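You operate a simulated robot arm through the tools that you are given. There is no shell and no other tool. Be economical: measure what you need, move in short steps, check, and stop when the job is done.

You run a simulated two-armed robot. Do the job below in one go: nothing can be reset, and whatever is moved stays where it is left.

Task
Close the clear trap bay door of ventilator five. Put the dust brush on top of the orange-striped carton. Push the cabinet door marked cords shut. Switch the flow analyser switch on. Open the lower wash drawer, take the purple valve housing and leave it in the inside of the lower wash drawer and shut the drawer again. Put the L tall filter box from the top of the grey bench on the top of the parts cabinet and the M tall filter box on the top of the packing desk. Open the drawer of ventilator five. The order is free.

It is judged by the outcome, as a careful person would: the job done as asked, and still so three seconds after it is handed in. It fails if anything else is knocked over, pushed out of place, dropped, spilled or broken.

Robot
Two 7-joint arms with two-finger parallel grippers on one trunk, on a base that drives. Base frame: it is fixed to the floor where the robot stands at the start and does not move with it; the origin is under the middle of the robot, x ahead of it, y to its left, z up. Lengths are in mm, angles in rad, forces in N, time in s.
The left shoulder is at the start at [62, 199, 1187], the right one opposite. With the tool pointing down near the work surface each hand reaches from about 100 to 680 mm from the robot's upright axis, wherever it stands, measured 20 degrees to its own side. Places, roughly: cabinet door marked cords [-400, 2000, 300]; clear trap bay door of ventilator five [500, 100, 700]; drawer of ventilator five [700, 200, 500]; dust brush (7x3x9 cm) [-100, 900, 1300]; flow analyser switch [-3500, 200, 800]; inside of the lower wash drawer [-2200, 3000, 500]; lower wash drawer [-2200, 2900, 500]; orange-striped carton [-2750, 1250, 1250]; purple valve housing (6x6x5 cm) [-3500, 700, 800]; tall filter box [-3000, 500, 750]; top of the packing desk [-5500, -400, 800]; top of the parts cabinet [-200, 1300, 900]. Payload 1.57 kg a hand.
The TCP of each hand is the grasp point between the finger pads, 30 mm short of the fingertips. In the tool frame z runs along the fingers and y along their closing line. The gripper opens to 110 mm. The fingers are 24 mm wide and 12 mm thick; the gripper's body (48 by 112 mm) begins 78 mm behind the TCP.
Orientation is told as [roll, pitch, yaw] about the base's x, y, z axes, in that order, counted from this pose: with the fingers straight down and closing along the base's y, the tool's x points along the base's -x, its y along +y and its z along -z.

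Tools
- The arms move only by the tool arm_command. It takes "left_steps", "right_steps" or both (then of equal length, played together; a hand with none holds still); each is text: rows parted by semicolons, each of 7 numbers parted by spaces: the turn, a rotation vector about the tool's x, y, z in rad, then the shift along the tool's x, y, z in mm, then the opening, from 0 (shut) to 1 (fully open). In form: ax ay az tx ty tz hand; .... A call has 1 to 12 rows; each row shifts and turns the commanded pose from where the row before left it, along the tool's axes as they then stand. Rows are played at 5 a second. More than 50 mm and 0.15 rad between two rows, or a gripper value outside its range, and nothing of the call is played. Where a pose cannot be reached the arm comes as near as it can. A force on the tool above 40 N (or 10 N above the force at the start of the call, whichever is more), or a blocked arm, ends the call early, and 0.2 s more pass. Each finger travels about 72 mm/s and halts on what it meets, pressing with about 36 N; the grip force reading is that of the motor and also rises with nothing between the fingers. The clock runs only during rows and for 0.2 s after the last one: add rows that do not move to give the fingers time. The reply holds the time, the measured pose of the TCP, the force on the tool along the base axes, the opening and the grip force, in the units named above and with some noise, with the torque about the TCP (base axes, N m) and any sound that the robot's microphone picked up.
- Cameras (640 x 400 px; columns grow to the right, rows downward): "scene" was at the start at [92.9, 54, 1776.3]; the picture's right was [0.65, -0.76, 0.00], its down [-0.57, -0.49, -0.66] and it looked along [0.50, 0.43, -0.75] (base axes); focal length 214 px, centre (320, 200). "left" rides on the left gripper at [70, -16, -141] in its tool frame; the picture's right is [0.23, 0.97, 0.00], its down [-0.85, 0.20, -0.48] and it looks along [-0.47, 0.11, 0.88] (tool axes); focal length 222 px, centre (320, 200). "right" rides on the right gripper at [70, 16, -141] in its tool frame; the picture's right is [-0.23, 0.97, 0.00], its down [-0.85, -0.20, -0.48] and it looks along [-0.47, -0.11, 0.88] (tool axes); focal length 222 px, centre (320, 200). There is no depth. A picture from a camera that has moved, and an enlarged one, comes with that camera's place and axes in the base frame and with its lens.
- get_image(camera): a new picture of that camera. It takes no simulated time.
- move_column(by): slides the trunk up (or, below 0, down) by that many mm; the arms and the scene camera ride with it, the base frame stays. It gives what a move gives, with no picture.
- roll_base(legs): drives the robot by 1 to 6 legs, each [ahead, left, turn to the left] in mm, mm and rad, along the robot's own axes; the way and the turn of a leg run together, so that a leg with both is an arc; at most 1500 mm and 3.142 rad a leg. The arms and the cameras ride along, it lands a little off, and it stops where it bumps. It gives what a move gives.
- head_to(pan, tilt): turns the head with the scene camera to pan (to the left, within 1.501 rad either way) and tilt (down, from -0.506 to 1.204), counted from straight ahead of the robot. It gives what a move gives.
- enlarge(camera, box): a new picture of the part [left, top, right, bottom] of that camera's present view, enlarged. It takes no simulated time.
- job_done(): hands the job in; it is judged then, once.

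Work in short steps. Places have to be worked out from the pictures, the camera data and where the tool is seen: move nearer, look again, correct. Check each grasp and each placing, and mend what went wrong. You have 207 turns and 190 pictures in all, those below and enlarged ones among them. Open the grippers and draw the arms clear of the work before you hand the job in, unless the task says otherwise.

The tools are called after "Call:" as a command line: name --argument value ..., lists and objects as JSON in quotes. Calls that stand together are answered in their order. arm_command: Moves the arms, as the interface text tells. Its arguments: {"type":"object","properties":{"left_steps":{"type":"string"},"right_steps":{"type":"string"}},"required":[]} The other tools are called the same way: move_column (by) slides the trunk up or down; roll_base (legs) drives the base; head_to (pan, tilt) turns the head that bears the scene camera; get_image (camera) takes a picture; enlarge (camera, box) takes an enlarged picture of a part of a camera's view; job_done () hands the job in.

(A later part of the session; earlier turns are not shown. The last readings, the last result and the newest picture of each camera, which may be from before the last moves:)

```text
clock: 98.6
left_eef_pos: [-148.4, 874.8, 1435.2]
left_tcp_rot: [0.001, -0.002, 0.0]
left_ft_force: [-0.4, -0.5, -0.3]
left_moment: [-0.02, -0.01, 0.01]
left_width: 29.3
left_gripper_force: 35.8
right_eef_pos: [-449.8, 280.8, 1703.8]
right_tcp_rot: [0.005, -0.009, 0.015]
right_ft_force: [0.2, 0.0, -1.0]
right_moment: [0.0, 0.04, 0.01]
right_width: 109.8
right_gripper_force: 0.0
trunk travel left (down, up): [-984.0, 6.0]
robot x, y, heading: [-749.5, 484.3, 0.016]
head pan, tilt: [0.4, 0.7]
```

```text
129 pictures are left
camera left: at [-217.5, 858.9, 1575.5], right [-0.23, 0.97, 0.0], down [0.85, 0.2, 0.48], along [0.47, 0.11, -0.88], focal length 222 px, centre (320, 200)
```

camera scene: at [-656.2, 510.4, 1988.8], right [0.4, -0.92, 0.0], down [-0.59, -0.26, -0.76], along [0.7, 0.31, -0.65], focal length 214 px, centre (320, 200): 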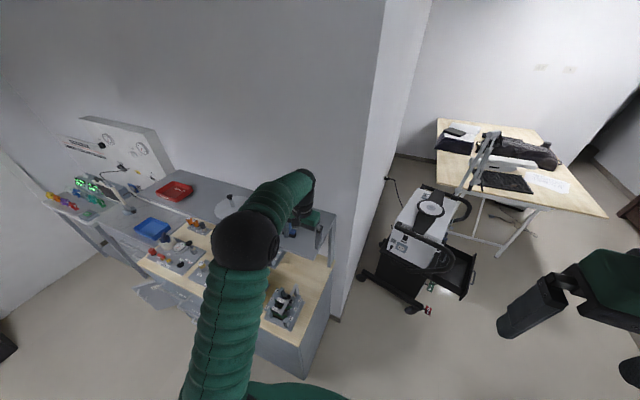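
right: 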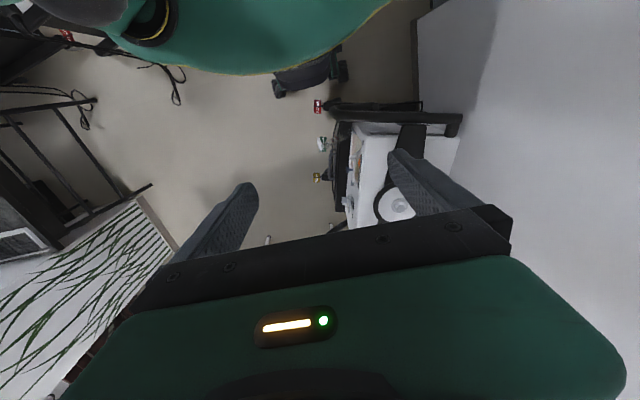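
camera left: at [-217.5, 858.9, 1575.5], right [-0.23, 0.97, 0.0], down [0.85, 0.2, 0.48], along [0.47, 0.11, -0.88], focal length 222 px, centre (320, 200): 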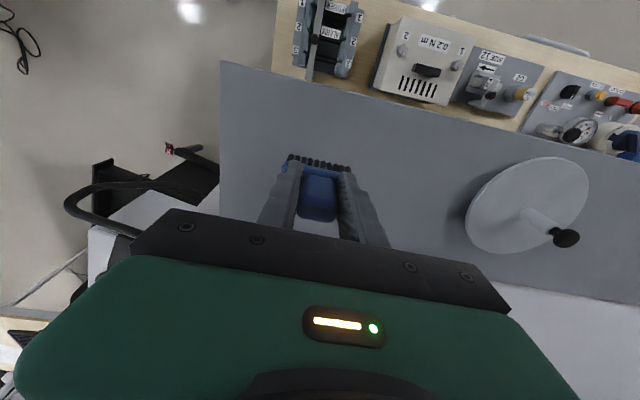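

Brush held. I back away from the cabinet and turn toward -x, then look for the carton.

Call:
roll_base --legs '[[-300, 0, 0], [0, 0, 3.1]]'

Call:
head_to --pan -0.3 --tilt 0.4

Call:
get_image --camera "scene"

```text
clock: 107.8
left_eef_pos: [-1675.8, 151.6, 1434.0]
left_tcp_rot: [0.001, -0.003, 3.048]
left_ft_force: [-0.2, -0.2, 0.2]
left_moment: [0.01, 0.01, -0.01]
left_width: 0.0
left_gripper_force: 21.4
right_eef_pos: [-1321.1, 714.2, 1704.0]
right_tcp_rot: [0.005, -0.011, 3.065]
right_ft_force: [-0.3, 0.7, 0.1]
right_moment: [0.01, -0.01, 0.01]
right_width: 110.4
right_gripper_force: 0.1
trunk travel left (down, up): [-984.0, 6.0]
robot x, y, heading: [-1043.4, 480.4, 3.066]
head pan, tilt: [0.4, 0.7]
```

```text
clock: 108.8
left_eef_pos: [-1674.7, 151.2, 1435.8]
left_tcp_rot: [0.001, -0.004, 3.048]
left_ft_force: [0.4, 0.0, -0.3]
left_moment: [0.0, 0.0, 0.0]
left_width: 0.3
left_gripper_force: 20.8
right_eef_pos: [-1319.3, 713.5, 1704.4]
right_tcp_rot: [0.003, -0.013, 3.065]
right_ft_force: [-0.2, 0.4, 0.5]
right_moment: [0.01, -0.02, 0.01]
right_width: 110.2
right_gripper_force: 0.0
trunk travel left (down, up): [-984.0, 6.0]
robot x, y, heading: [-1046.1, 483.1, 3.06]
head pan, tilt: [-0.3, 0.4]
```

```text
128 pictures are left
camera scene: at [-1161.3, 518.8, 2015.7], right [0.37, 0.93, 0.0], down [0.36, -0.14, -0.92], along [-0.86, 0.34, -0.39], focal length 214 px, centre (320, 200)
```

scene: 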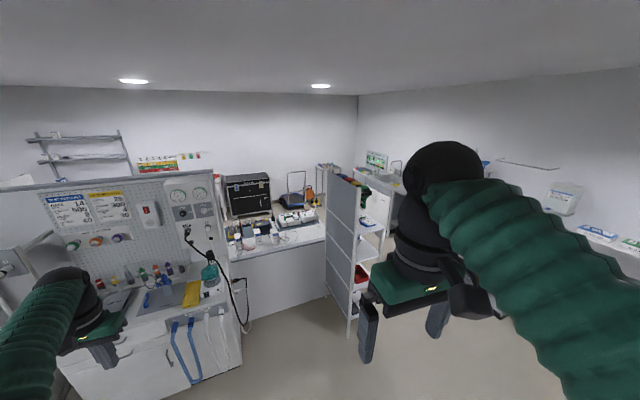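

The left gripper is empty (width 0): the brush slipped out while driving. I must find it; I look over the floor along the swept path.

Call:
head_to --pan -1.45 --tilt 0.75

Call:
get_image --camera "scene"

Call:
head_to --pan -0.2 --tilt 1.0

Call:
get_image --camera "scene"

```text
clock: 110.2
left_eef_pos: [-1674.4, 151.5, 1435.7]
left_tcp_rot: [0.002, -0.003, 3.045]
left_ft_force: [-0.1, 0.3, 0.8]
left_moment: [0.01, -0.01, -0.03]
left_width: 0.0
left_gripper_force: 21.6
right_eef_pos: [-1319.7, 713.5, 1705.9]
right_tcp_rot: [0.005, -0.01, 3.063]
right_ft_force: [-0.2, 0.6, 0.4]
right_moment: [0.0, 0.0, 0.0]
right_width: 110.0
right_gripper_force: 0.1
trunk travel left (down, up): [-984.0, 6.0]
robot x, y, heading: [-1040.1, 484.4, 3.059]
head pan, tilt: [-1.45, 0.75]
```

```text
127 pictures are left
camera scene: at [-1079.1, 567.4, 1984.8], right [1.0, 0.04, 0.0], down [0.03, -0.68, -0.73], along [-0.03, 0.73, -0.68], focal length 214 px, centre (320, 200)
```

scene: 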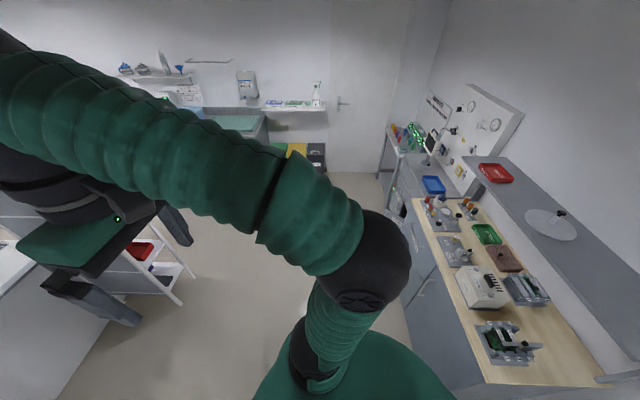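

```text
clock: 111.6
left_eef_pos: [-1675.8, 150.9, 1435.1]
left_tcp_rot: [0.001, -0.002, 3.048]
left_ft_force: [-1.0, 0.3, 0.3]
left_moment: [0.0, -0.01, 0.0]
left_width: 0.0
left_gripper_force: 22.4
right_eef_pos: [-1318.5, 712.8, 1705.2]
right_tcp_rot: [0.002, -0.013, 3.065]
right_ft_force: [-0.2, 0.2, 0.8]
right_moment: [0.02, -0.03, -0.01]
right_width: 110.2
right_gripper_force: 0.1
trunk travel left (down, up): [-984.0, 6.0]
robot x, y, heading: [-1044.6, 482.6, 3.061]
head pan, tilt: [-0.201, 1.0]
```

```text
126 pictures are left
camera scene: at [-1142.5, 503.8, 1965.5], right [0.28, 0.96, 0.0], down [0.81, -0.23, -0.54], along [-0.52, 0.15, -0.84], focal length 214 px, centre (320, 200)
```

scene: 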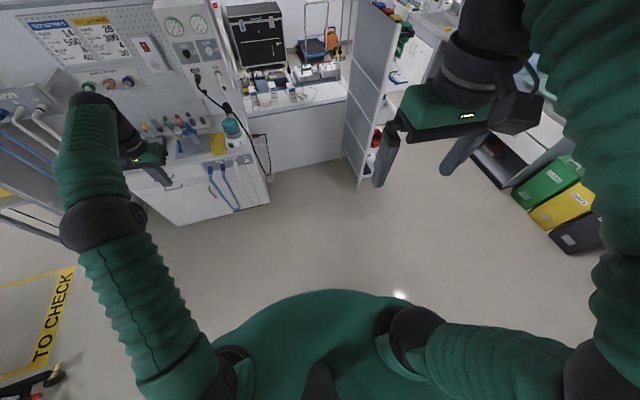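

Not seen yet; parts are hidden by my arm. I check the right camera and the other head angles.

Call:
get_image --camera "right"

Call:
head_to --pan -1.0 --tilt 1.1

Call:
get_image --camera "scene"

Call:
enlarge --camera "left" --box '[0, 0, 640, 260]'

```text
125 pictures are left
camera right: at [-1249.2, 692.8, 1845.7], right [-0.3, -0.95, 0.01], down [-0.83, 0.27, 0.49], along [-0.47, 0.14, -0.87], focal length 222 px, centre (320, 200)
```

right: 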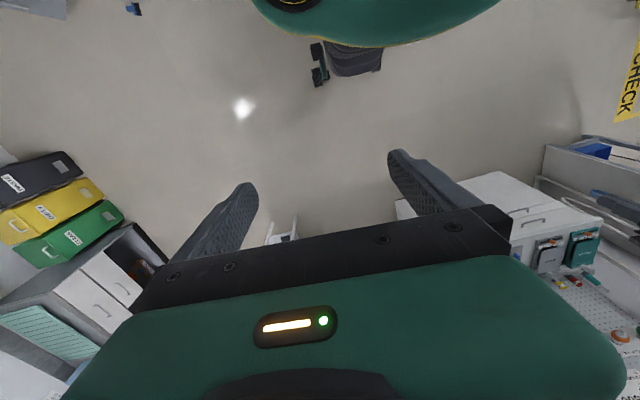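

```text
clock: 112.8
left_eef_pos: [-1676.3, 151.3, 1436.1]
left_tcp_rot: [0.0, -0.004, 3.048]
left_ft_force: [1.1, 0.2, 0.8]
left_moment: [0.0, -0.04, 0.01]
left_width: 0.0
left_gripper_force: 21.7
right_eef_pos: [-1319.5, 714.3, 1704.8]
right_tcp_rot: [0.004, -0.013, 3.064]
right_ft_force: [-0.2, 0.0, -0.8]
right_moment: [-0.01, -0.05, 0.01]
right_width: 110.1
right_gripper_force: 0.2
trunk travel left (down, up): [-984.0, 6.0]
robot x, y, heading: [-1041.3, 485.1, 3.06]
head pan, tilt: [-1.0, 1.1]
```

```text
124 pictures are left
camera scene: at [-1105.4, 540.2, 1958.9], right [0.88, 0.47, 0.0], down [0.42, -0.78, -0.45], along [-0.21, 0.4, -0.89], focal length 214 px, centre (320, 200)
```

scene: 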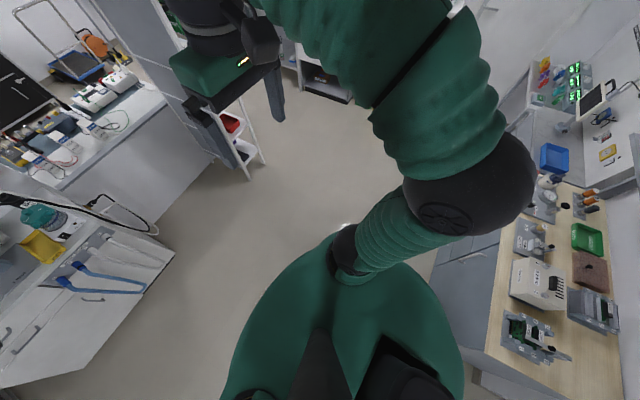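

```text
1.00 times, centred on (320, 130) of left (not enlarged: the box is as wide or as high as the picture)
camera zoom: at [-1602.2, 161.7, 1575.5], right [0.14, -0.99, 0.0], down [-0.87, -0.12, 0.48], along [-0.48, -0.07, -0.88], focal length 222 px, centre (320, 270)
```

zoom: 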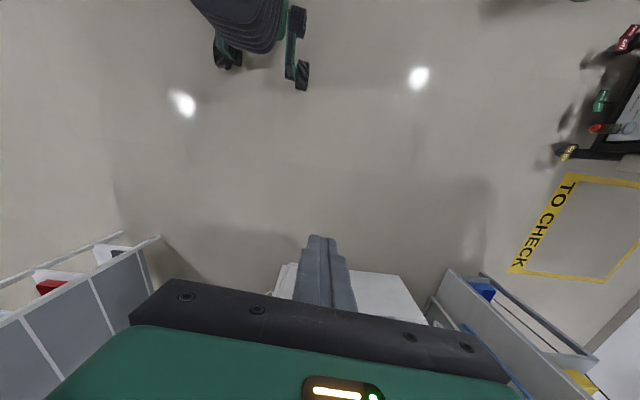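

A blue object shows at the top-left of the right camera view, likely the brush on the floor near (-540,1690). I zoom in.

Call:
enlarge --camera "right" --box '[90, 0, 190, 60]'

```text
6.40 times, centred on (140, 30) of right
camera zoom: at [-1249.2, 693.0, 1845.7], right [-0.3, -0.95, 0.01], down [-0.83, 0.27, 0.49], along [-0.47, 0.14, -0.87], focal length 1422 px, centre (1472, 1288)
```

zoom: 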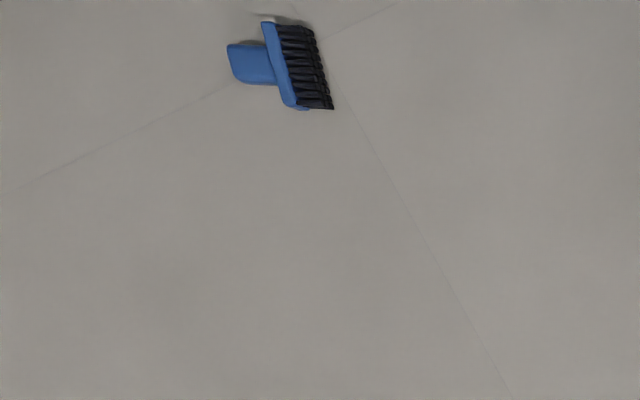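

It is the brush, lying on its side near (-559,1670). I turn toward it and approach so it's ~480 mm ahead.

Call:
roll_base --legs '[[0, 0, -2.16], [700, 359, 0]]'

Call:
head_to --pan 0.2 --tilt 1.0

Call:
get_image --camera "scene"

Call:
get_image --camera "left"

```text
clock: 122.2
left_eef_pos: [-806.4, 1968.9, 1437.8]
left_tcp_rot: [0.004, -0.005, 0.89]
left_ft_force: [0.7, 0.8, 0.2]
left_moment: [0.0, 0.01, 0.0]
left_width: 0.0
left_gripper_force: 21.0
right_eef_pos: [-534.8, 1359.0, 1705.3]
right_tcp_rot: [0.006, -0.012, 0.904]
right_ft_force: [0.4, -0.6, -0.1]
right_moment: [-0.01, -0.01, 0.01]
right_width: 110.0
right_gripper_force: 0.1
trunk travel left (down, up): [-984.0, 6.0]
robot x, y, heading: [-880.0, 1261.9, 0.902]
head pan, tilt: [-1.0, 1.1]
```

```text
clock: 123.6
left_eef_pos: [-807.6, 1971.2, 1436.1]
left_tcp_rot: [0.001, -0.005, 0.89]
left_ft_force: [0.1, 0.3, -0.3]
left_moment: [0.0, 0.03, 0.02]
left_width: 0.1
left_gripper_force: 21.3
right_eef_pos: [-536.8, 1362.2, 1705.5]
right_tcp_rot: [0.005, -0.011, 0.907]
right_ft_force: [-0.8, -0.8, -0.1]
right_moment: [0.01, 0.03, -0.01]
right_width: 109.8
right_gripper_force: 0.1
trunk travel left (down, up): [-984.0, 6.0]
robot x, y, heading: [-881.9, 1265.5, 0.9]
head pan, tilt: [0.201, 1.0]
```

```text
121 pictures are left
camera scene: at [-828.6, 1351.9, 1965.5], right [0.89, -0.45, 0.0], down [-0.38, -0.75, -0.54], along [0.24, 0.48, -0.84], focal length 214 px, centre (320, 200)
```

scene: 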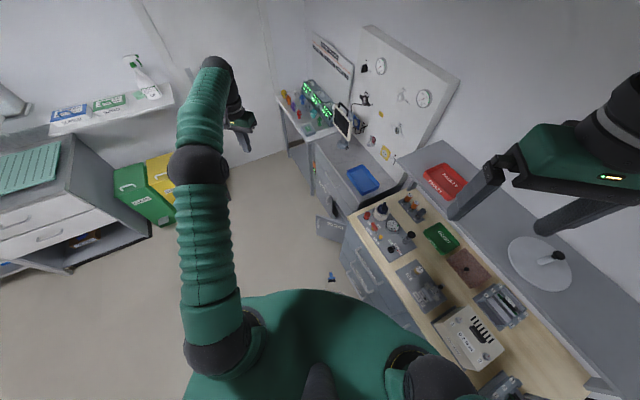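

```text
120 pictures are left
camera left: at [-837.6, 1906.6, 1576.3], right [-0.9, 0.44, 0.0], down [0.38, 0.79, 0.48], along [0.21, 0.43, -0.88], focal length 222 px, centre (320, 200)
```

left: 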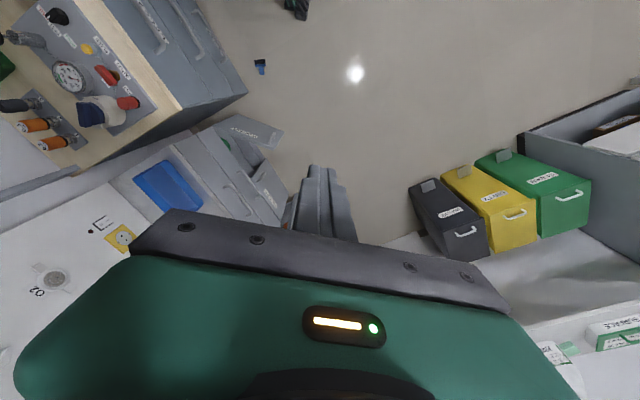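

Brush confirmed at (-541,1690). To keep my right arm away from the cabinet when lowering, I stand farther back at about (-1130,1560) facing +x.

Call:
roll_base --legs '[[0, 0, -0.9], [-249, 296, 0]]'

Call:
head_to --pan 0.3 --tilt 0.9

Call:
get_image --camera "scene"

```text
clock: 128.3
left_eef_pos: [-541.1, 1926.9, 1437.6]
left_tcp_rot: [0.01, -0.003, 0.001]
left_ft_force: [0.1, -0.2, -0.1]
left_moment: [-0.04, -0.01, 0.02]
left_width: 0.0
left_gripper_force: 21.0
right_eef_pos: [-840.6, 1330.4, 1702.5]
right_tcp_rot: [0.011, -0.012, 0.021]
right_ft_force: [0.6, -0.5, -0.7]
right_moment: [-0.01, 0.03, -0.02]
right_width: 110.0
right_gripper_force: 0.0
trunk travel left (down, up): [-984.0, 6.0]
robot x, y, heading: [-1136.7, 1546.4, 0.016]
head pan, tilt: [0.201, 1.0]
```

```text
clock: 129.0
left_eef_pos: [-544.1, 1941.5, 1435.0]
left_tcp_rot: [-0.001, -0.005, 0.001]
left_ft_force: [0.0, -0.1, -0.1]
left_moment: [-0.02, 0.01, -0.03]
left_width: 0.0
left_gripper_force: 21.4
right_eef_pos: [-843.5, 1346.2, 1704.6]
right_tcp_rot: [0.001, -0.01, 0.019]
right_ft_force: [-0.1, 0.1, 0.4]
right_moment: [0.02, 0.0, -0.01]
right_width: 110.1
right_gripper_force: 0.0
trunk travel left (down, up): [-984.0, 6.0]
robot x, y, heading: [-1141.4, 1549.0, 0.015]
head pan, tilt: [0.3, 0.901]
```

```text
119 pictures are left
camera scene: at [-1032.6, 1580.1, 1972.4], right [0.31, -0.95, 0.0], down [-0.75, -0.25, -0.62], along [0.59, 0.19, -0.79], focal length 214 px, centre (320, 200)
```

scene: 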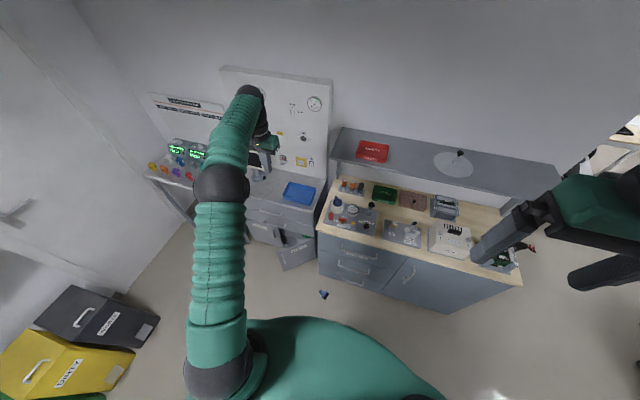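

I bring the left hand above the brush, then lower the trunk in steps.

Call:
arm_command --left_steps "0 0 0 0 -48 0 1;0 0 0 0 -48 0 1;0 0 0 0 -48 0 1;0 0 0 0 -48 0 1;0 0 0 0 -48 0 1;0 0 0 0 0 0 1"

Call:
move_column --by -400

Call:
get_image --camera "left"

Call:
get_image --camera "scene"

```text
clock: 130.4
left_eef_pos: [-545.4, 1692.5, 1434.6]
left_tcp_rot: [0.006, -0.005, 0.002]
left_ft_force: [-0.2, -0.7, 0.8]
left_moment: [0.06, 0.0, -0.02]
left_width: 109.9
left_gripper_force: 0.0
right_eef_pos: [-845.8, 1337.9, 1703.9]
right_tcp_rot: [0.007, -0.013, 0.017]
right_ft_force: [0.3, -0.5, -0.2]
right_moment: [0.03, 0.01, -0.02]
right_width: 109.9
right_gripper_force: 0.0
trunk travel left (down, up): [-984.0, 6.0]
robot x, y, heading: [-1141.6, 1544.0, 0.018]
head pan, tilt: [0.3, 0.901]
```

```text
clock: 134.2
left_eef_pos: [-545.8, 1696.7, 1035.1]
left_tcp_rot: [0.002, -0.006, 0.0]
left_ft_force: [-0.2, 0.1, 0.4]
left_moment: [0.01, -0.02, 0.0]
left_width: 109.9
left_gripper_force: 0.0
right_eef_pos: [-847.0, 1344.3, 1305.8]
right_tcp_rot: [0.007, -0.011, 0.018]
right_ft_force: [0.9, 0.2, -0.1]
right_moment: [0.01, -0.02, 0.0]
right_width: 109.9
right_gripper_force: 0.0
trunk travel left (down, up): [-584.0, 406.0]
robot x, y, heading: [-1142.0, 1549.5, 0.014]
head pan, tilt: [0.3, 0.901]
```

```text
118 pictures are left
camera left: at [-614.6, 1680.7, 1174.4], right [-0.23, 0.97, 0.0], down [0.85, 0.2, 0.48], along [0.47, 0.11, -0.88], focal length 222 px, centre (320, 200)
```

left: 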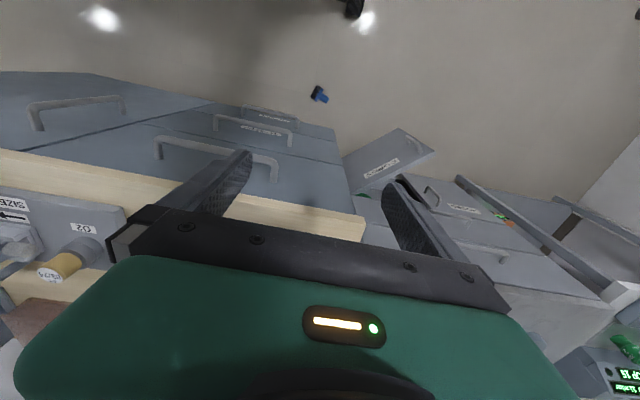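

```text
117 pictures are left
camera scene: at [-1034.5, 1571.6, 1572.7], right [0.31, -0.95, 0.0], down [-0.75, -0.24, -0.62], along [0.59, 0.19, -0.78], focal length 214 px, centre (320, 200)
```

scene: 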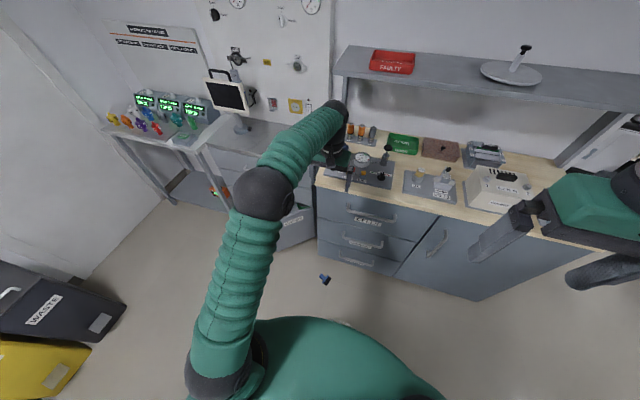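

Aligned above the brush. Lower a further 400 + 300 and look at its orientation.

Call:
move_column --by -400

Call:
get_image --camera "left"

Call:
enlarge --camera "left" --box '[270, 60, 370, 150]'

Call:
get_image --camera "scene"

```text
clock: 138.0
left_eef_pos: [-546.7, 1697.3, 634.1]
left_tcp_rot: [0.004, -0.006, 0.001]
left_ft_force: [0.4, -0.1, 0.2]
left_moment: [0.03, 0.0, 0.0]
left_width: 110.2
left_gripper_force: 0.0
right_eef_pos: [-847.0, 1342.8, 904.1]
right_tcp_rot: [0.007, -0.012, 0.019]
right_ft_force: [0.8, -0.2, 0.5]
right_moment: [-0.03, 0.0, -0.02]
right_width: 110.2
right_gripper_force: 0.1
trunk travel left (down, up): [-184.0, 806.0]
robot x, y, heading: [-1139.5, 1545.9, 0.019]
head pan, tilt: [0.3, 0.901]
```

```text
116 pictures are left
camera left: at [-615.0, 1680.8, 774.4], right [-0.23, 0.97, 0.0], down [0.85, 0.2, 0.48], along [0.47, 0.11, -0.88], focal length 222 px, centre (320, 200)
```

left: 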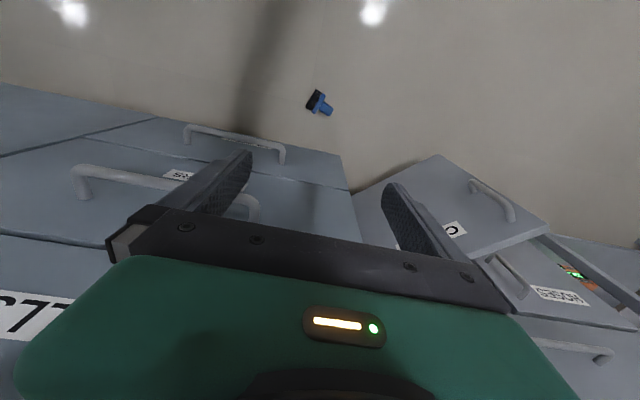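

```text
4.44 times, centred on (320, 105) of left
camera zoom: at [-615.0, 1680.8, 774.4], right [-0.23, 0.97, 0.0], down [0.85, 0.2, 0.48], along [0.47, 0.11, -0.88], focal length 987 px, centre (320, 622)
```

zoom: 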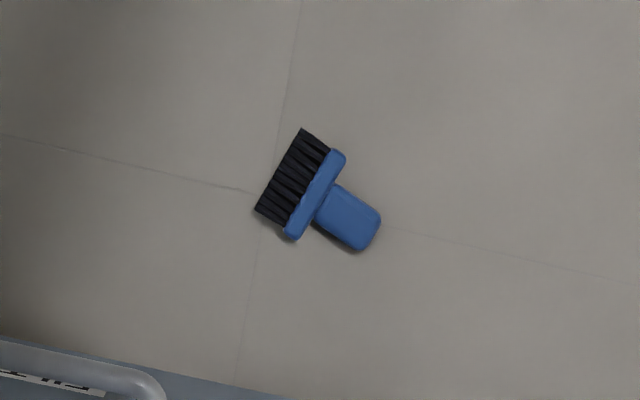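

```text
114 pictures are left
camera scene: at [-1035.3, 1571.7, 1172.7], right [0.31, -0.95, 0.0], down [-0.75, -0.24, -0.62], along [0.59, 0.19, -0.78], focal length 214 px, centre (320, 200)
```

scene: 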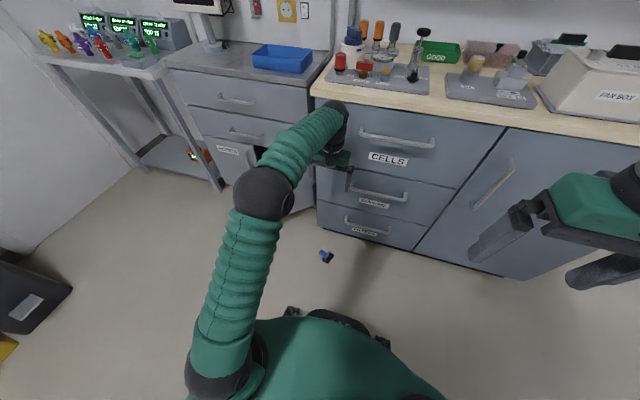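

The brush axis runs from (-555,1668) to (-529,1734). I'll grip it end to end (along its length), yawing the hand -0.375, and go lower.

Call:
move_column --by -180

Call:
arm_command --left_steps "0 0 0.125 0 0 40 1;0 0 0.125 0 0 40 1;0 0 0.125 0 0 40 1;0 0 0 0 0 45 1;0 0 0 0 0 45 1;0 0 0 0 0 45 1;0 0 0 0 0 0 1"

Call:
get_image --camera "left"

```text
clock: 140.0
left_eef_pos: [-547.3, 1698.1, 454.1]
left_tcp_rot: [0.003, -0.004, 0.0]
left_ft_force: [-1.1, -0.2, 0.1]
left_moment: [0.0, 0.0, 0.0]
left_width: 110.2
left_gripper_force: 0.0
right_eef_pos: [-846.7, 1342.6, 725.3]
right_tcp_rot: [0.006, -0.011, 0.018]
right_ft_force: [0.3, -0.5, 0.1]
right_moment: [-0.01, 0.01, -0.02]
right_width: 110.0
right_gripper_force: 0.0
trunk travel left (down, up): [-4.0, 986.0]
robot x, y, heading: [-1139.7, 1545.1, 0.017]
head pan, tilt: [0.3, 0.901]
```

```text
clock: 141.6
left_eef_pos: [-545.0, 1696.6, 197.8]
left_tcp_rot: [0.005, -0.005, -0.374]
left_ft_force: [-0.2, 0.4, -0.1]
left_moment: [0.02, 0.01, -0.02]
left_width: 110.2
left_gripper_force: 0.0
right_eef_pos: [-846.7, 1343.6, 725.3]
right_tcp_rot: [0.004, -0.013, 0.019]
right_ft_force: [0.6, -0.3, -0.2]
right_moment: [-0.03, 0.03, -0.03]
right_width: 109.9
right_gripper_force: 0.1
trunk travel left (down, up): [-4.0, 986.0]
robot x, y, heading: [-1138.4, 1545.7, 0.016]
head pan, tilt: [0.3, 0.901]
```

```text
113 pictures are left
camera left: at [-615.8, 1707.4, 338.2], right [0.14, 0.99, 0.0], down [0.87, -0.13, 0.48], along [0.48, -0.07, -0.88], focal length 222 px, centre (320, 200)
```

left: 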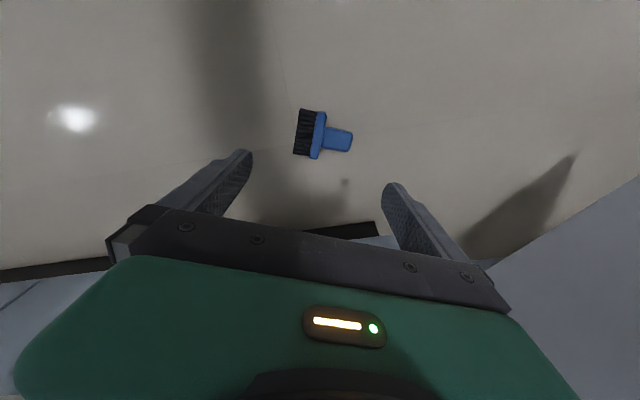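

Brush centred and aligned. Descend to z≈36.

Call:
arm_command --left_steps "0 0 0 -2 4 40 1;0 0 0 0 0 40 1;0 0 0 0 0 40 1;0 0 0 0 0 38 1;0 0 0 0 0 0 1"

Call:
get_image --camera "left"

```text
clock: 142.8
left_eef_pos: [-539.6, 1701.4, 39.5]
left_tcp_rot: [0.003, -0.005, -0.373]
left_ft_force: [0.3, -0.8, 0.2]
left_moment: [-0.01, -0.04, -0.03]
left_width: 110.0
left_gripper_force: 0.1
right_eef_pos: [-846.6, 1342.3, 725.7]
right_tcp_rot: [0.004, -0.011, 0.019]
right_ft_force: [1.0, 0.6, 0.3]
right_moment: [-0.01, -0.01, -0.02]
right_width: 110.1
right_gripper_force: 0.0
trunk travel left (down, up): [-4.0, 986.0]
robot x, y, heading: [-1137.3, 1550.3, 0.016]
head pan, tilt: [0.3, 0.901]
```

```text
112 pictures are left
camera left: at [-610.0, 1711.4, 179.9], right [0.14, 0.99, 0.0], down [0.87, -0.13, 0.48], along [0.48, -0.07, -0.88], focal length 222 px, centre (320, 200)
```

left: 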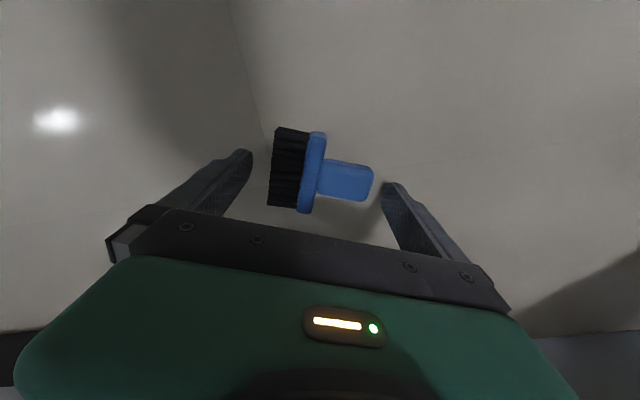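

Nicely between the pads. Lower 3 mm and close.

Call:
arm_command --left_steps "0 0 0 0 0 4 0.9;0 0 0 0 0 0 0.6;0 0 0 0 0 0 0.3;0 0 0 0 0 0 0;0 0 0 0 0 0 0;0 0 0 0 0 0 0"

Call:
get_image --camera "left"

```text
clock: 144.2
left_eef_pos: [-540.8, 1700.9, 35.9]
left_tcp_rot: [0.004, -0.004, -0.373]
left_ft_force: [0.0, 0.3, 0.4]
left_moment: [0.0, 0.0, 0.0]
left_width: 80.8
left_gripper_force: 36.3
right_eef_pos: [-846.7, 1343.1, 725.4]
right_tcp_rot: [0.006, -0.011, 0.019]
right_ft_force: [0.1, 0.0, 0.5]
right_moment: [-0.01, 0.01, -0.03]
right_width: 109.9
right_gripper_force: 0.1
trunk travel left (down, up): [-4.0, 986.0]
robot x, y, heading: [-1142.2, 1547.3, 0.016]
head pan, tilt: [0.3, 0.901]
```

```text
111 pictures are left
camera left: at [-610.9, 1710.9, 176.3], right [0.14, 0.99, 0.0], down [0.87, -0.13, 0.48], along [0.48, -0.07, -0.88], focal length 222 px, centre (320, 200)
```

left: 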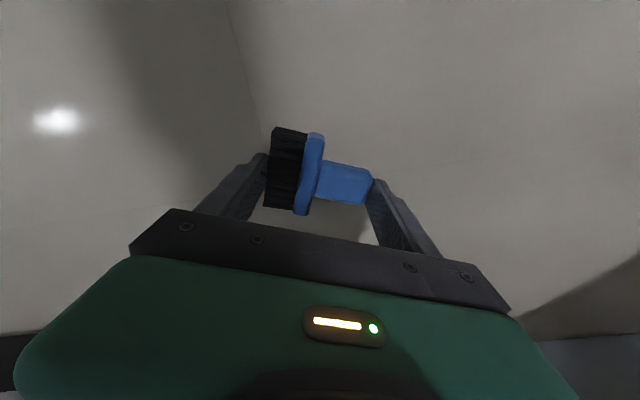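

The brush axis is ~10 mm off finger centre; I reopen, shift 9 mm along tool x, and regrip, then lift slightly.

Call:
arm_command --left_steps "0 0 0 0 0 0 0.9;0 0 0 0 0 0 0.9;0 0 0 9 0 0 0.9;0 0 0 0 0 0 0.5;0 0 0 0 0 0 0;0 0 0 0 0 0 0;0 0 0 0 0 0 0;0 0 0 0 0 -20 0;0 0 0 0 0 -40 0;0 0 0 0 0 0 0"

Call:
get_image --camera "left"

```text
clock: 146.4
left_eef_pos: [-551.2, 1705.9, 98.4]
left_tcp_rot: [0.002, -0.006, -0.373]
left_ft_force: [0.0, -0.4, -0.4]
left_moment: [0.0, 0.04, 0.0]
left_width: 80.9
left_gripper_force: 36.0
right_eef_pos: [-847.4, 1343.9, 724.0]
right_tcp_rot: [0.005, -0.013, 0.018]
right_ft_force: [0.3, 0.3, 0.2]
right_moment: [0.01, -0.03, 0.01]
right_width: 109.9
right_gripper_force: 0.0
trunk travel left (down, up): [-4.0, 986.0]
robot x, y, heading: [-1140.1, 1548.7, 0.015]
head pan, tilt: [0.3, 0.901]
```

```text
110 pictures are left
camera left: at [-620.3, 1716.3, 238.3], right [0.14, 0.99, 0.0], down [0.87, -0.13, 0.48], along [0.48, -0.07, -0.88], focal length 222 px, centre (320, 200)
```

left: 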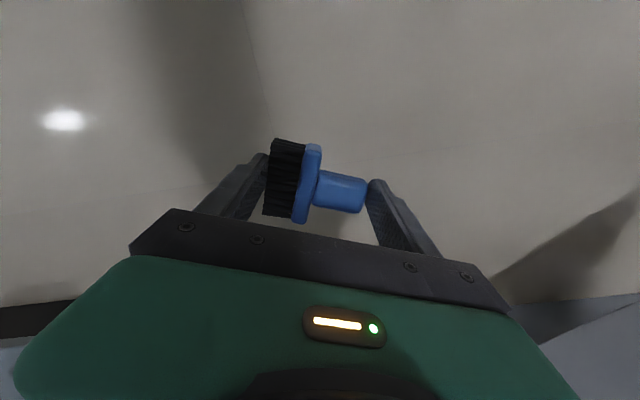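

Well held. I lift and draw the hand in close to the body for gentle driving, then raise the trunk.

Call:
arm_command --left_steps "0 0 0 0 0 -45 0;0 0 0 0 0 -45 0;0 0 0 37 -14.5 -20 0;0 0 0 37 -14.5 -20 0;0 0 0 37 -14.5 -20 0;0 0 0 37 -14.5 -20 0;0 0 0 37 -14.5 -20 0;0 0 0 37 -14.5 -20 0;0 0 0 0 0 -40 0;0 0 0 0 0 -40 0;0 0 0 0 0 -40 0"

Call:
move_column --by 400

Call:
move_column --by 400

Call:
get_image --camera "left"

```text
clock: 148.8
left_eef_pos: [-786.1, 1704.7, 424.9]
left_tcp_rot: [0.004, -0.005, -0.374]
left_ft_force: [0.3, -0.4, 0.4]
left_moment: [0.0, 0.03, 0.0]
left_width: 81.2
left_gripper_force: 36.0
right_eef_pos: [-847.2, 1341.5, 724.0]
right_tcp_rot: [0.007, -0.013, 0.021]
right_ft_force: [0.0, 0.7, -0.3]
right_moment: [0.0, 0.0, 0.0]
right_width: 110.2
right_gripper_force: 0.2
trunk travel left (down, up): [-4.0, 986.0]
robot x, y, heading: [-1140.3, 1544.5, 0.012]
head pan, tilt: [0.3, 0.901]
```

```text
clock: 152.7
left_eef_pos: [-785.8, 1703.9, 824.7]
left_tcp_rot: [0.005, -0.005, -0.374]
left_ft_force: [-0.1, 0.5, -0.3]
left_moment: [0.01, 0.01, 0.0]
left_width: 80.7
left_gripper_force: 36.0
right_eef_pos: [-847.8, 1343.0, 1125.0]
right_tcp_rot: [0.004, -0.014, 0.02]
right_ft_force: [0.1, -0.8, -0.5]
right_moment: [0.04, 0.0, 0.0]
right_width: 110.1
right_gripper_force: 0.0
trunk travel left (down, up): [-404.0, 586.0]
robot x, y, heading: [-1139.7, 1548.3, 0.013]
head pan, tilt: [0.3, 0.901]
```

```text
clock: 156.5
left_eef_pos: [-785.5, 1703.4, 1225.3]
left_tcp_rot: [0.005, -0.006, -0.373]
left_ft_force: [-0.8, 0.3, -1.1]
left_moment: [0.02, 0.01, 0.01]
left_width: 80.9
left_gripper_force: 35.8
right_eef_pos: [-846.3, 1342.9, 1525.4]
right_tcp_rot: [0.006, -0.011, 0.02]
right_ft_force: [0.4, -0.4, -0.3]
right_moment: [0.01, -0.02, -0.01]
right_width: 110.2
right_gripper_force: 0.0
trunk travel left (down, up): [-804.0, 186.0]
robot x, y, heading: [-1139.4, 1544.5, 0.019]
head pan, tilt: [0.3, 0.901]
```

```text
109 pictures are left
camera left: at [-855.9, 1714.7, 1365.3], right [0.14, 0.99, 0.0], down [0.87, -0.13, 0.48], along [0.48, -0.07, -0.88], focal length 222 px, centre (320, 200)
```

left: 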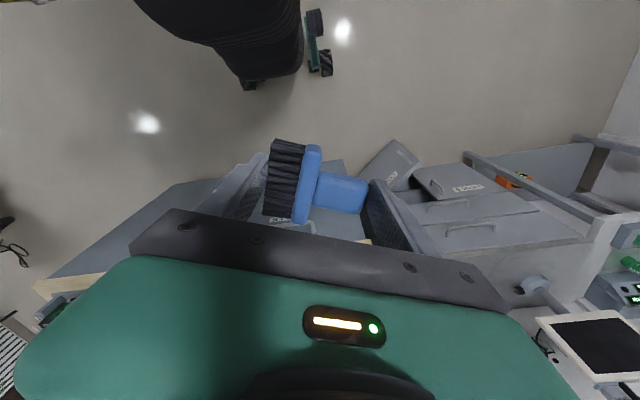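

Now turn in small legs, checking the grip.

Call:
roll_base --legs '[[0, 0, 0.3], [0, 0, 0.3], [0, 0, 0.3]]'

Call:
roll_base --legs '[[0, 0, 0.45], [0, 0, 0.45], [0, 0, 0.45], [0, 0, 0.45], [0, 0, 0.4]]'

Call:
head_to --pan 0.1 --tilt 0.5

Call:
get_image --camera "scene"

```text
clock: 159.8
left_eef_pos: [-1043.3, 1921.7, 1225.8]
left_tcp_rot: [0.006, -0.003, 0.538]
left_ft_force: [0.6, -0.7, 0.0]
left_moment: [0.0, 0.05, 0.02]
left_width: 80.8
left_gripper_force: 36.1
right_eef_pos: [-794.2, 1652.2, 1523.4]
right_tcp_rot: [0.007, -0.011, 0.929]
right_ft_force: [0.5, 0.5, 0.7]
right_moment: [0.01, 0.02, 0.02]
right_width: 110.1
right_gripper_force: 0.0
trunk travel left (down, up): [-804.0, 186.0]
robot x, y, heading: [-1142.7, 1546.2, 0.929]
head pan, tilt: [0.3, 0.901]
```

```text
clock: 166.7
left_eef_pos: [-1496.4, 1393.3, 1224.7]
left_tcp_rot: [0.005, -0.002, 2.764]
left_ft_force: [0.1, 0.2, -0.6]
left_moment: [0.03, -0.04, 0.01]
left_width: 80.9
left_gripper_force: 36.0
right_eef_pos: [-1434.0, 1754.8, 1524.1]
right_tcp_rot: [0.005, -0.012, -3.128]
right_ft_force: [1.0, 0.2, -0.3]
right_moment: [-0.01, 0.03, -0.01]
right_width: 110.0
right_gripper_force: 0.0
trunk travel left (down, up): [-804.0, 186.0]
robot x, y, heading: [-1140.5, 1545.7, -3.124]
head pan, tilt: [0.3, 0.901]
```

```text
clock: 167.6
left_eef_pos: [-1496.1, 1393.2, 1225.7]
left_tcp_rot: [0.004, -0.005, 2.764]
left_ft_force: [1.2, 0.8, -0.7]
left_moment: [-0.03, 0.0, 0.01]
left_width: 81.2
left_gripper_force: 35.3
right_eef_pos: [-1434.0, 1752.1, 1525.1]
right_tcp_rot: [0.006, -0.011, -3.129]
right_ft_force: [0.6, -0.8, 0.8]
right_moment: [-0.01, 0.0, 0.01]
right_width: 110.0
right_gripper_force: 0.0
trunk travel left (down, up): [-804.0, 186.0]
robot x, y, heading: [-1141.3, 1548.2, -3.133]
head pan, tilt: [0.099, 0.499]
```

```text
108 pictures are left
camera scene: at [-1260.9, 1537.0, 1826.5], right [-0.11, 0.99, 0.0], down [0.48, 0.05, -0.88], along [-0.87, -0.1, -0.48], focal length 214 px, centre (320, 200)
```

scene: 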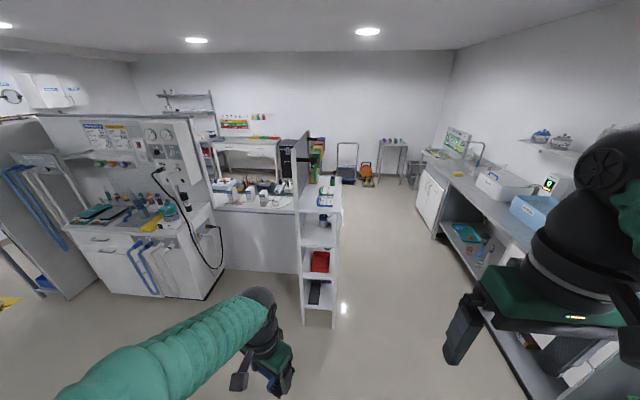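

Brush still held. I zoom in on the rack to find the orange-striped carton.

Call:
enlarge --camera "scene" --box '[200, 120, 390, 330]'

Call:
enlarge --camera "scene" --box '[280, 120, 360, 210]'

```text
1.90 times, centred on (295, 225) of scene
camera zoom: at [-1260.9, 1537.0, 1826.5], right [-0.11, 0.99, 0.0], down [0.48, 0.05, -0.88], along [-0.87, -0.1, -0.48], focal length 408 px, centre (368, 152)
```

zoom: 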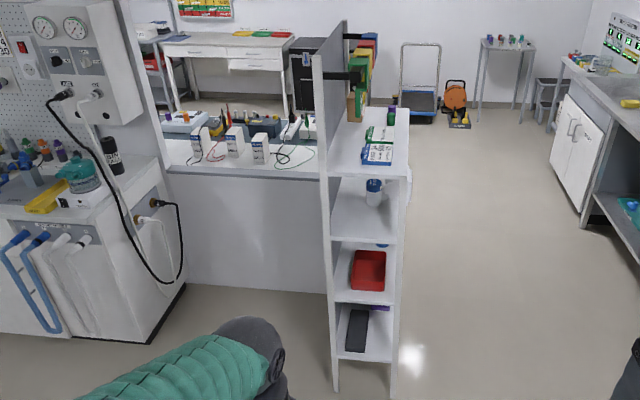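

```text
4.44 times, centred on (320, 165) of scene
camera zoom: at [-1260.9, 1537.0, 1826.5], right [-0.11, 0.99, 0.0], down [0.48, 0.05, -0.88], along [-0.87, -0.1, -0.48], focal length 953 px, centre (320, 356)
```

zoom: 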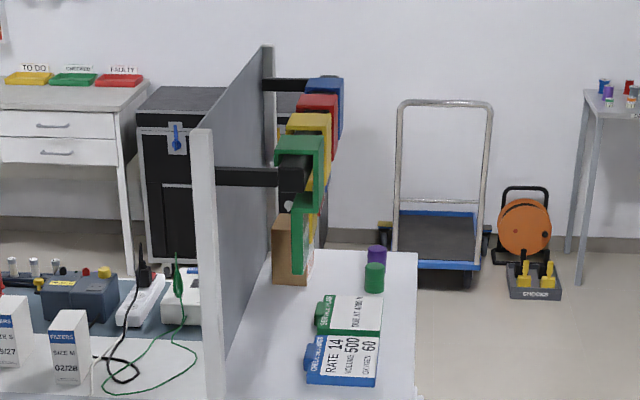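

The carton (brown, near (-2746,1315), top z≈1275) is on the rack's top shelf with colored frames hanging above it. I drive gently along the aisle to its open (+y) side.

Call:
roll_base --legs '[[350, -225, 0], [350, -225, 0], [300, 0, 0], [300, 0, 0], [250, 0, 0]]'

Call:
roll_base --legs '[[0, 0, 0.4], [0, 0, 0.4], [0, 0, 0.4], [0, 0, 0.36]]'

Call:
head_to --pan 0 --tilt 0.7

Call:
get_image --camera "scene"

```text
clock: 177.0
left_eef_pos: [-3042.6, 1833.9, 1225.8]
left_tcp_rot: [0.005, -0.01, 2.755]
left_ft_force: [0.5, -0.9, -1.3]
left_moment: [0.01, 0.0, -0.04]
left_width: 80.9
left_gripper_force: 35.7
right_eef_pos: [-2975.6, 2194.5, 1528.0]
right_tcp_rot: [0.005, -0.018, -3.137]
right_ft_force: [0.3, 0.2, 0.2]
right_moment: [0.02, 0.06, 0.01]
right_width: 110.2
right_gripper_force: 0.1
trunk travel left (down, up): [-804.0, 186.0]
robot x, y, heading: [-2689.6, 1987.0, -3.134]
head pan, tilt: [0.099, 0.499]
```

```text
clock: 182.2
left_eef_pos: [-2540.6, 1628.7, 1225.2]
left_tcp_rot: [0.005, -0.004, -1.958]
left_ft_force: [0.1, 0.3, -1.0]
left_moment: [0.02, -0.01, 0.03]
left_width: 80.8
left_gripper_force: 35.9
right_eef_pos: [-2903.1, 1694.0, 1524.7]
right_tcp_rot: [0.006, -0.013, -1.568]
right_ft_force: [-0.3, -0.3, -0.2]
right_moment: [0.01, -0.04, 0.01]
right_width: 110.1
right_gripper_force: 0.1
trunk travel left (down, up): [-804.0, 186.0]
robot x, y, heading: [-2693.5, 1986.0, -1.566]
head pan, tilt: [0.099, 0.499]
```

```text
clock: 182.9
left_eef_pos: [-2539.1, 1628.3, 1225.2]
left_tcp_rot: [0.003, -0.004, -1.959]
left_ft_force: [0.0, -0.6, -0.7]
left_moment: [0.03, -0.02, -0.02]
left_width: 80.9
left_gripper_force: 35.5
right_eef_pos: [-2901.1, 1693.2, 1524.2]
right_tcp_rot: [0.006, -0.013, -1.568]
right_ft_force: [0.1, 0.8, -0.8]
right_moment: [0.03, 0.03, 0.0]
right_width: 109.8
right_gripper_force: 0.0
trunk travel left (down, up): [-804.0, 186.0]
robot x, y, heading: [-2692.6, 1983.2, -1.563]
head pan, tilt: [0.0, 0.7]
```

```text
105 pictures are left
camera scene: at [-2690.6, 1868.9, 1808.9], right [-1.0, 0.0, 0.0], down [0.0, 0.64, -0.76], along [0.0, -0.76, -0.64], focal length 214 px, centre (320, 200)
```

scene: 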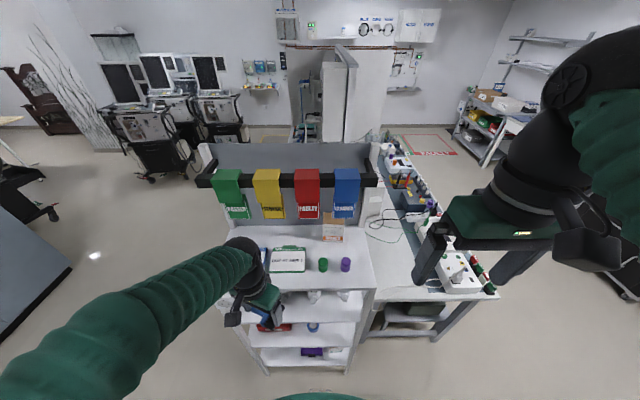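

Call:
enlarge --camera "scene" --box '[190, 130, 400, 300]'

Call:
enlarge --camera "scene" --box '[300, 200, 370, 260]'

```text
2.35 times, centred on (295, 215) of scene
camera zoom: at [-2690.6, 1868.9, 1808.9], right [-1.0, 0.0, 0.0], down [0.0, 0.64, -0.76], along [0.0, -0.76, -0.64], focal length 505 px, centre (379, 165)
```

zoom: 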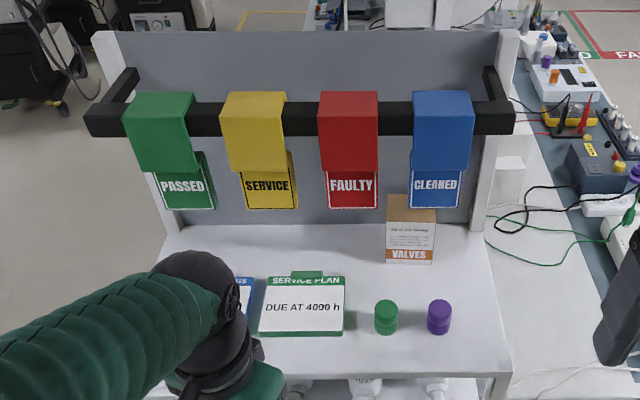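

```text
6.67 times, centred on (335, 230) of scene
camera zoom: at [-2690.6, 1868.9, 1808.9], right [-1.0, 0.0, 0.0], down [0.0, 0.64, -0.76], along [0.0, -0.76, -0.64], focal length 1430 px, centre (220, 0)
```

zoom: 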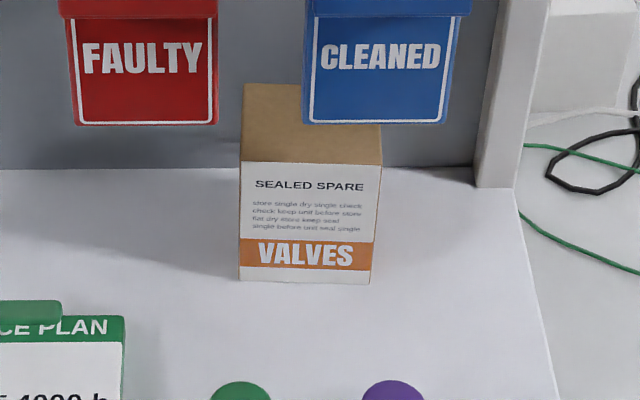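

The carton (80×60, top z≈1248) sits under the hanging tags, so the brush must go in from the front with a tilted hand holding its handle. I'll regrasp: first lay the brush on the free front-right corner of this shelf. I shift the base and yaw the hand so the handle points toward me.

Call:
roll_base --legs '[[0, -150, 0], [0, -150, 0]]'

Call:
arm_command --left_steps "0 0 -0.14 0 0 0 0;0 0 -0.14 0 0 0 0;0 0 -0.14 0 0 0 0;0 0 -0.14 0 0 0 0;0 0 -0.14 0 0 0 0;0 0 -0.14 0 0 0 0;0 0 -0.14 0 0 0 0;0 0 -0.14 0 0 0 0;0 0 -0.14 0 0 0 0;0 0 -0.14 0 0 0 0;0 0 -0.14 0 0 0 0;0 0 -0.14 0 0 0 0"

Call:
arm_command --left_steps "0 0 -0.14 0 0 0 0;0 0 -0.14 0 0 0 0;0 0 0 0 0 0 0"

Call:
get_image --camera "scene"

Call:
get_image --camera "left"

```text
clock: 185.2
left_eef_pos: [-2789.7, 1624.8, 1218.6]
left_tcp_rot: [-0.027, -0.017, -1.956]
left_ft_force: [1.8, -0.1, -0.6]
left_moment: [0.0, 0.13, 0.04]
left_width: 80.9
left_gripper_force: 35.9
right_eef_pos: [-3140.7, 1690.7, 1531.4]
right_tcp_rot: [-0.03, -0.011, -1.566]
right_ft_force: [0.6, -0.2, 0.1]
right_moment: [0.06, 0.09, 0.02]
right_width: 109.9
right_gripper_force: 0.0
trunk travel left (down, up): [-804.0, 186.0]
robot x, y, heading: [-2985.0, 1984.0, -1.568]
head pan, tilt: [0.0, 0.7]
```

```text
clock: 187.8
left_eef_pos: [-2820.4, 1627.3, 1223.4]
left_tcp_rot: [-0.005, 0.004, -0.271]
left_ft_force: [1.7, 0.4, -1.3]
left_moment: [0.02, 0.17, 0.0]
left_width: 80.9
left_gripper_force: 35.9
right_eef_pos: [-3178.7, 1692.2, 1527.7]
right_tcp_rot: [-0.003, -0.015, -1.563]
right_ft_force: [0.4, -0.3, 0.4]
right_moment: [0.02, 0.11, 0.0]
right_width: 109.9
right_gripper_force: 0.1
trunk travel left (down, up): [-804.0, 186.0]
robot x, y, heading: [-2982.4, 1984.0, -1.571]
head pan, tilt: [0.0, 0.7]
```

```text
clock: 188.6
left_eef_pos: [-2828.1, 1627.0, 1224.1]
left_tcp_rot: [-0.003, -0.002, 0.009]
left_ft_force: [0.2, 0.5, -0.3]
left_moment: [0.01, 0.02, 0.02]
left_width: 80.6
left_gripper_force: 35.9
right_eef_pos: [-3187.2, 1692.7, 1526.6]
right_tcp_rot: [0.004, -0.013, -1.563]
right_ft_force: [0.0, 0.4, 0.6]
right_moment: [0.01, 0.01, 0.02]
right_width: 110.2
right_gripper_force: 0.1
trunk travel left (down, up): [-804.0, 186.0]
robot x, y, heading: [-2979.8, 1982.3, -1.568]
head pan, tilt: [0.0, 0.7]
```

```text
102 pictures are left
camera scene: at [-2969.1, 1867.1, 1808.9], right [-1.0, 0.0, 0.01], down [-0.01, 0.64, -0.76], along [0.0, -0.76, -0.64], focal length 214 px, centre (320, 200)
```

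scene: 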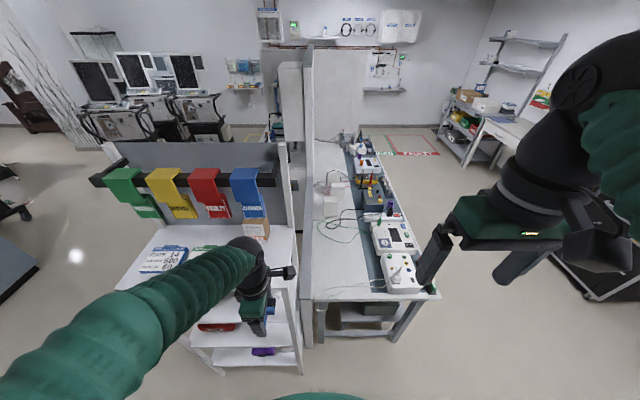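

```text
101 pictures are left
camera left: at [-2896.6, 1611.1, 1365.2], right [-0.23, 0.97, 0.0], down [0.85, 0.21, 0.48], along [0.47, 0.11, -0.88], focal length 222 px, centre (320, 200)
```

left: 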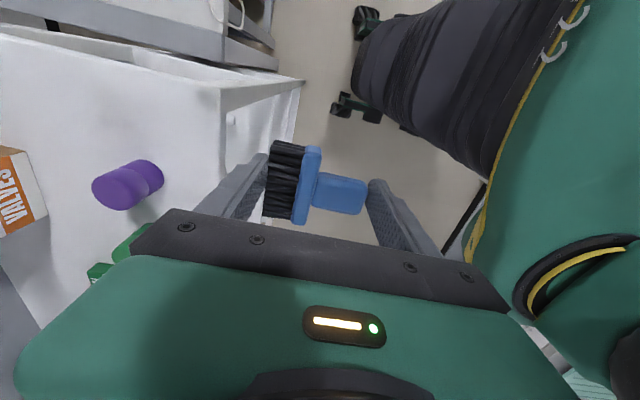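

Shelf corner is at (-2866,1526), cup at (-2762,1451). I move in 147 mm over the shelf at this height, then lower.

Call:
arm_command --left_steps "0 0 0 2 -49 0 0;0 0 0 0 -49 0 0;0 0 0 0 -48 0 0;0 0 0 0 0 0 0"

Call:
get_image --camera "left"

```text
clock: 189.6
left_eef_pos: [-2832.3, 1479.9, 1227.7]
left_tcp_rot: [-0.006, -0.003, 0.003]
left_ft_force: [-0.3, 0.5, -0.2]
left_moment: [0.01, 0.04, 0.01]
left_width: 81.1
left_gripper_force: 35.8
right_eef_pos: [-3191.3, 1693.7, 1525.7]
right_tcp_rot: [0.005, -0.013, -1.564]
right_ft_force: [0.3, 0.7, -0.1]
right_moment: [-0.03, 0.06, 0.02]
right_width: 110.0
right_gripper_force: 0.0
trunk travel left (down, up): [-804.0, 186.0]
robot x, y, heading: [-2980.5, 1984.2, -1.566]
head pan, tilt: [0.0, 0.7]
```

```text
100 pictures are left
camera left: at [-2901.9, 1465.0, 1367.2], right [-0.23, 0.97, -0.01], down [0.85, 0.21, 0.48], along [0.47, 0.11, -0.88], focal length 222 px, centre (320, 200)
```

left: 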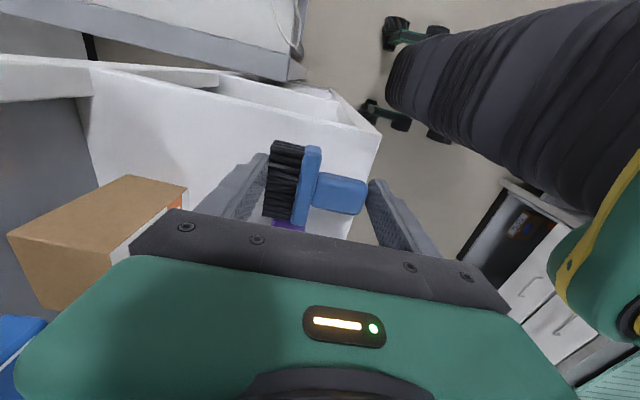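

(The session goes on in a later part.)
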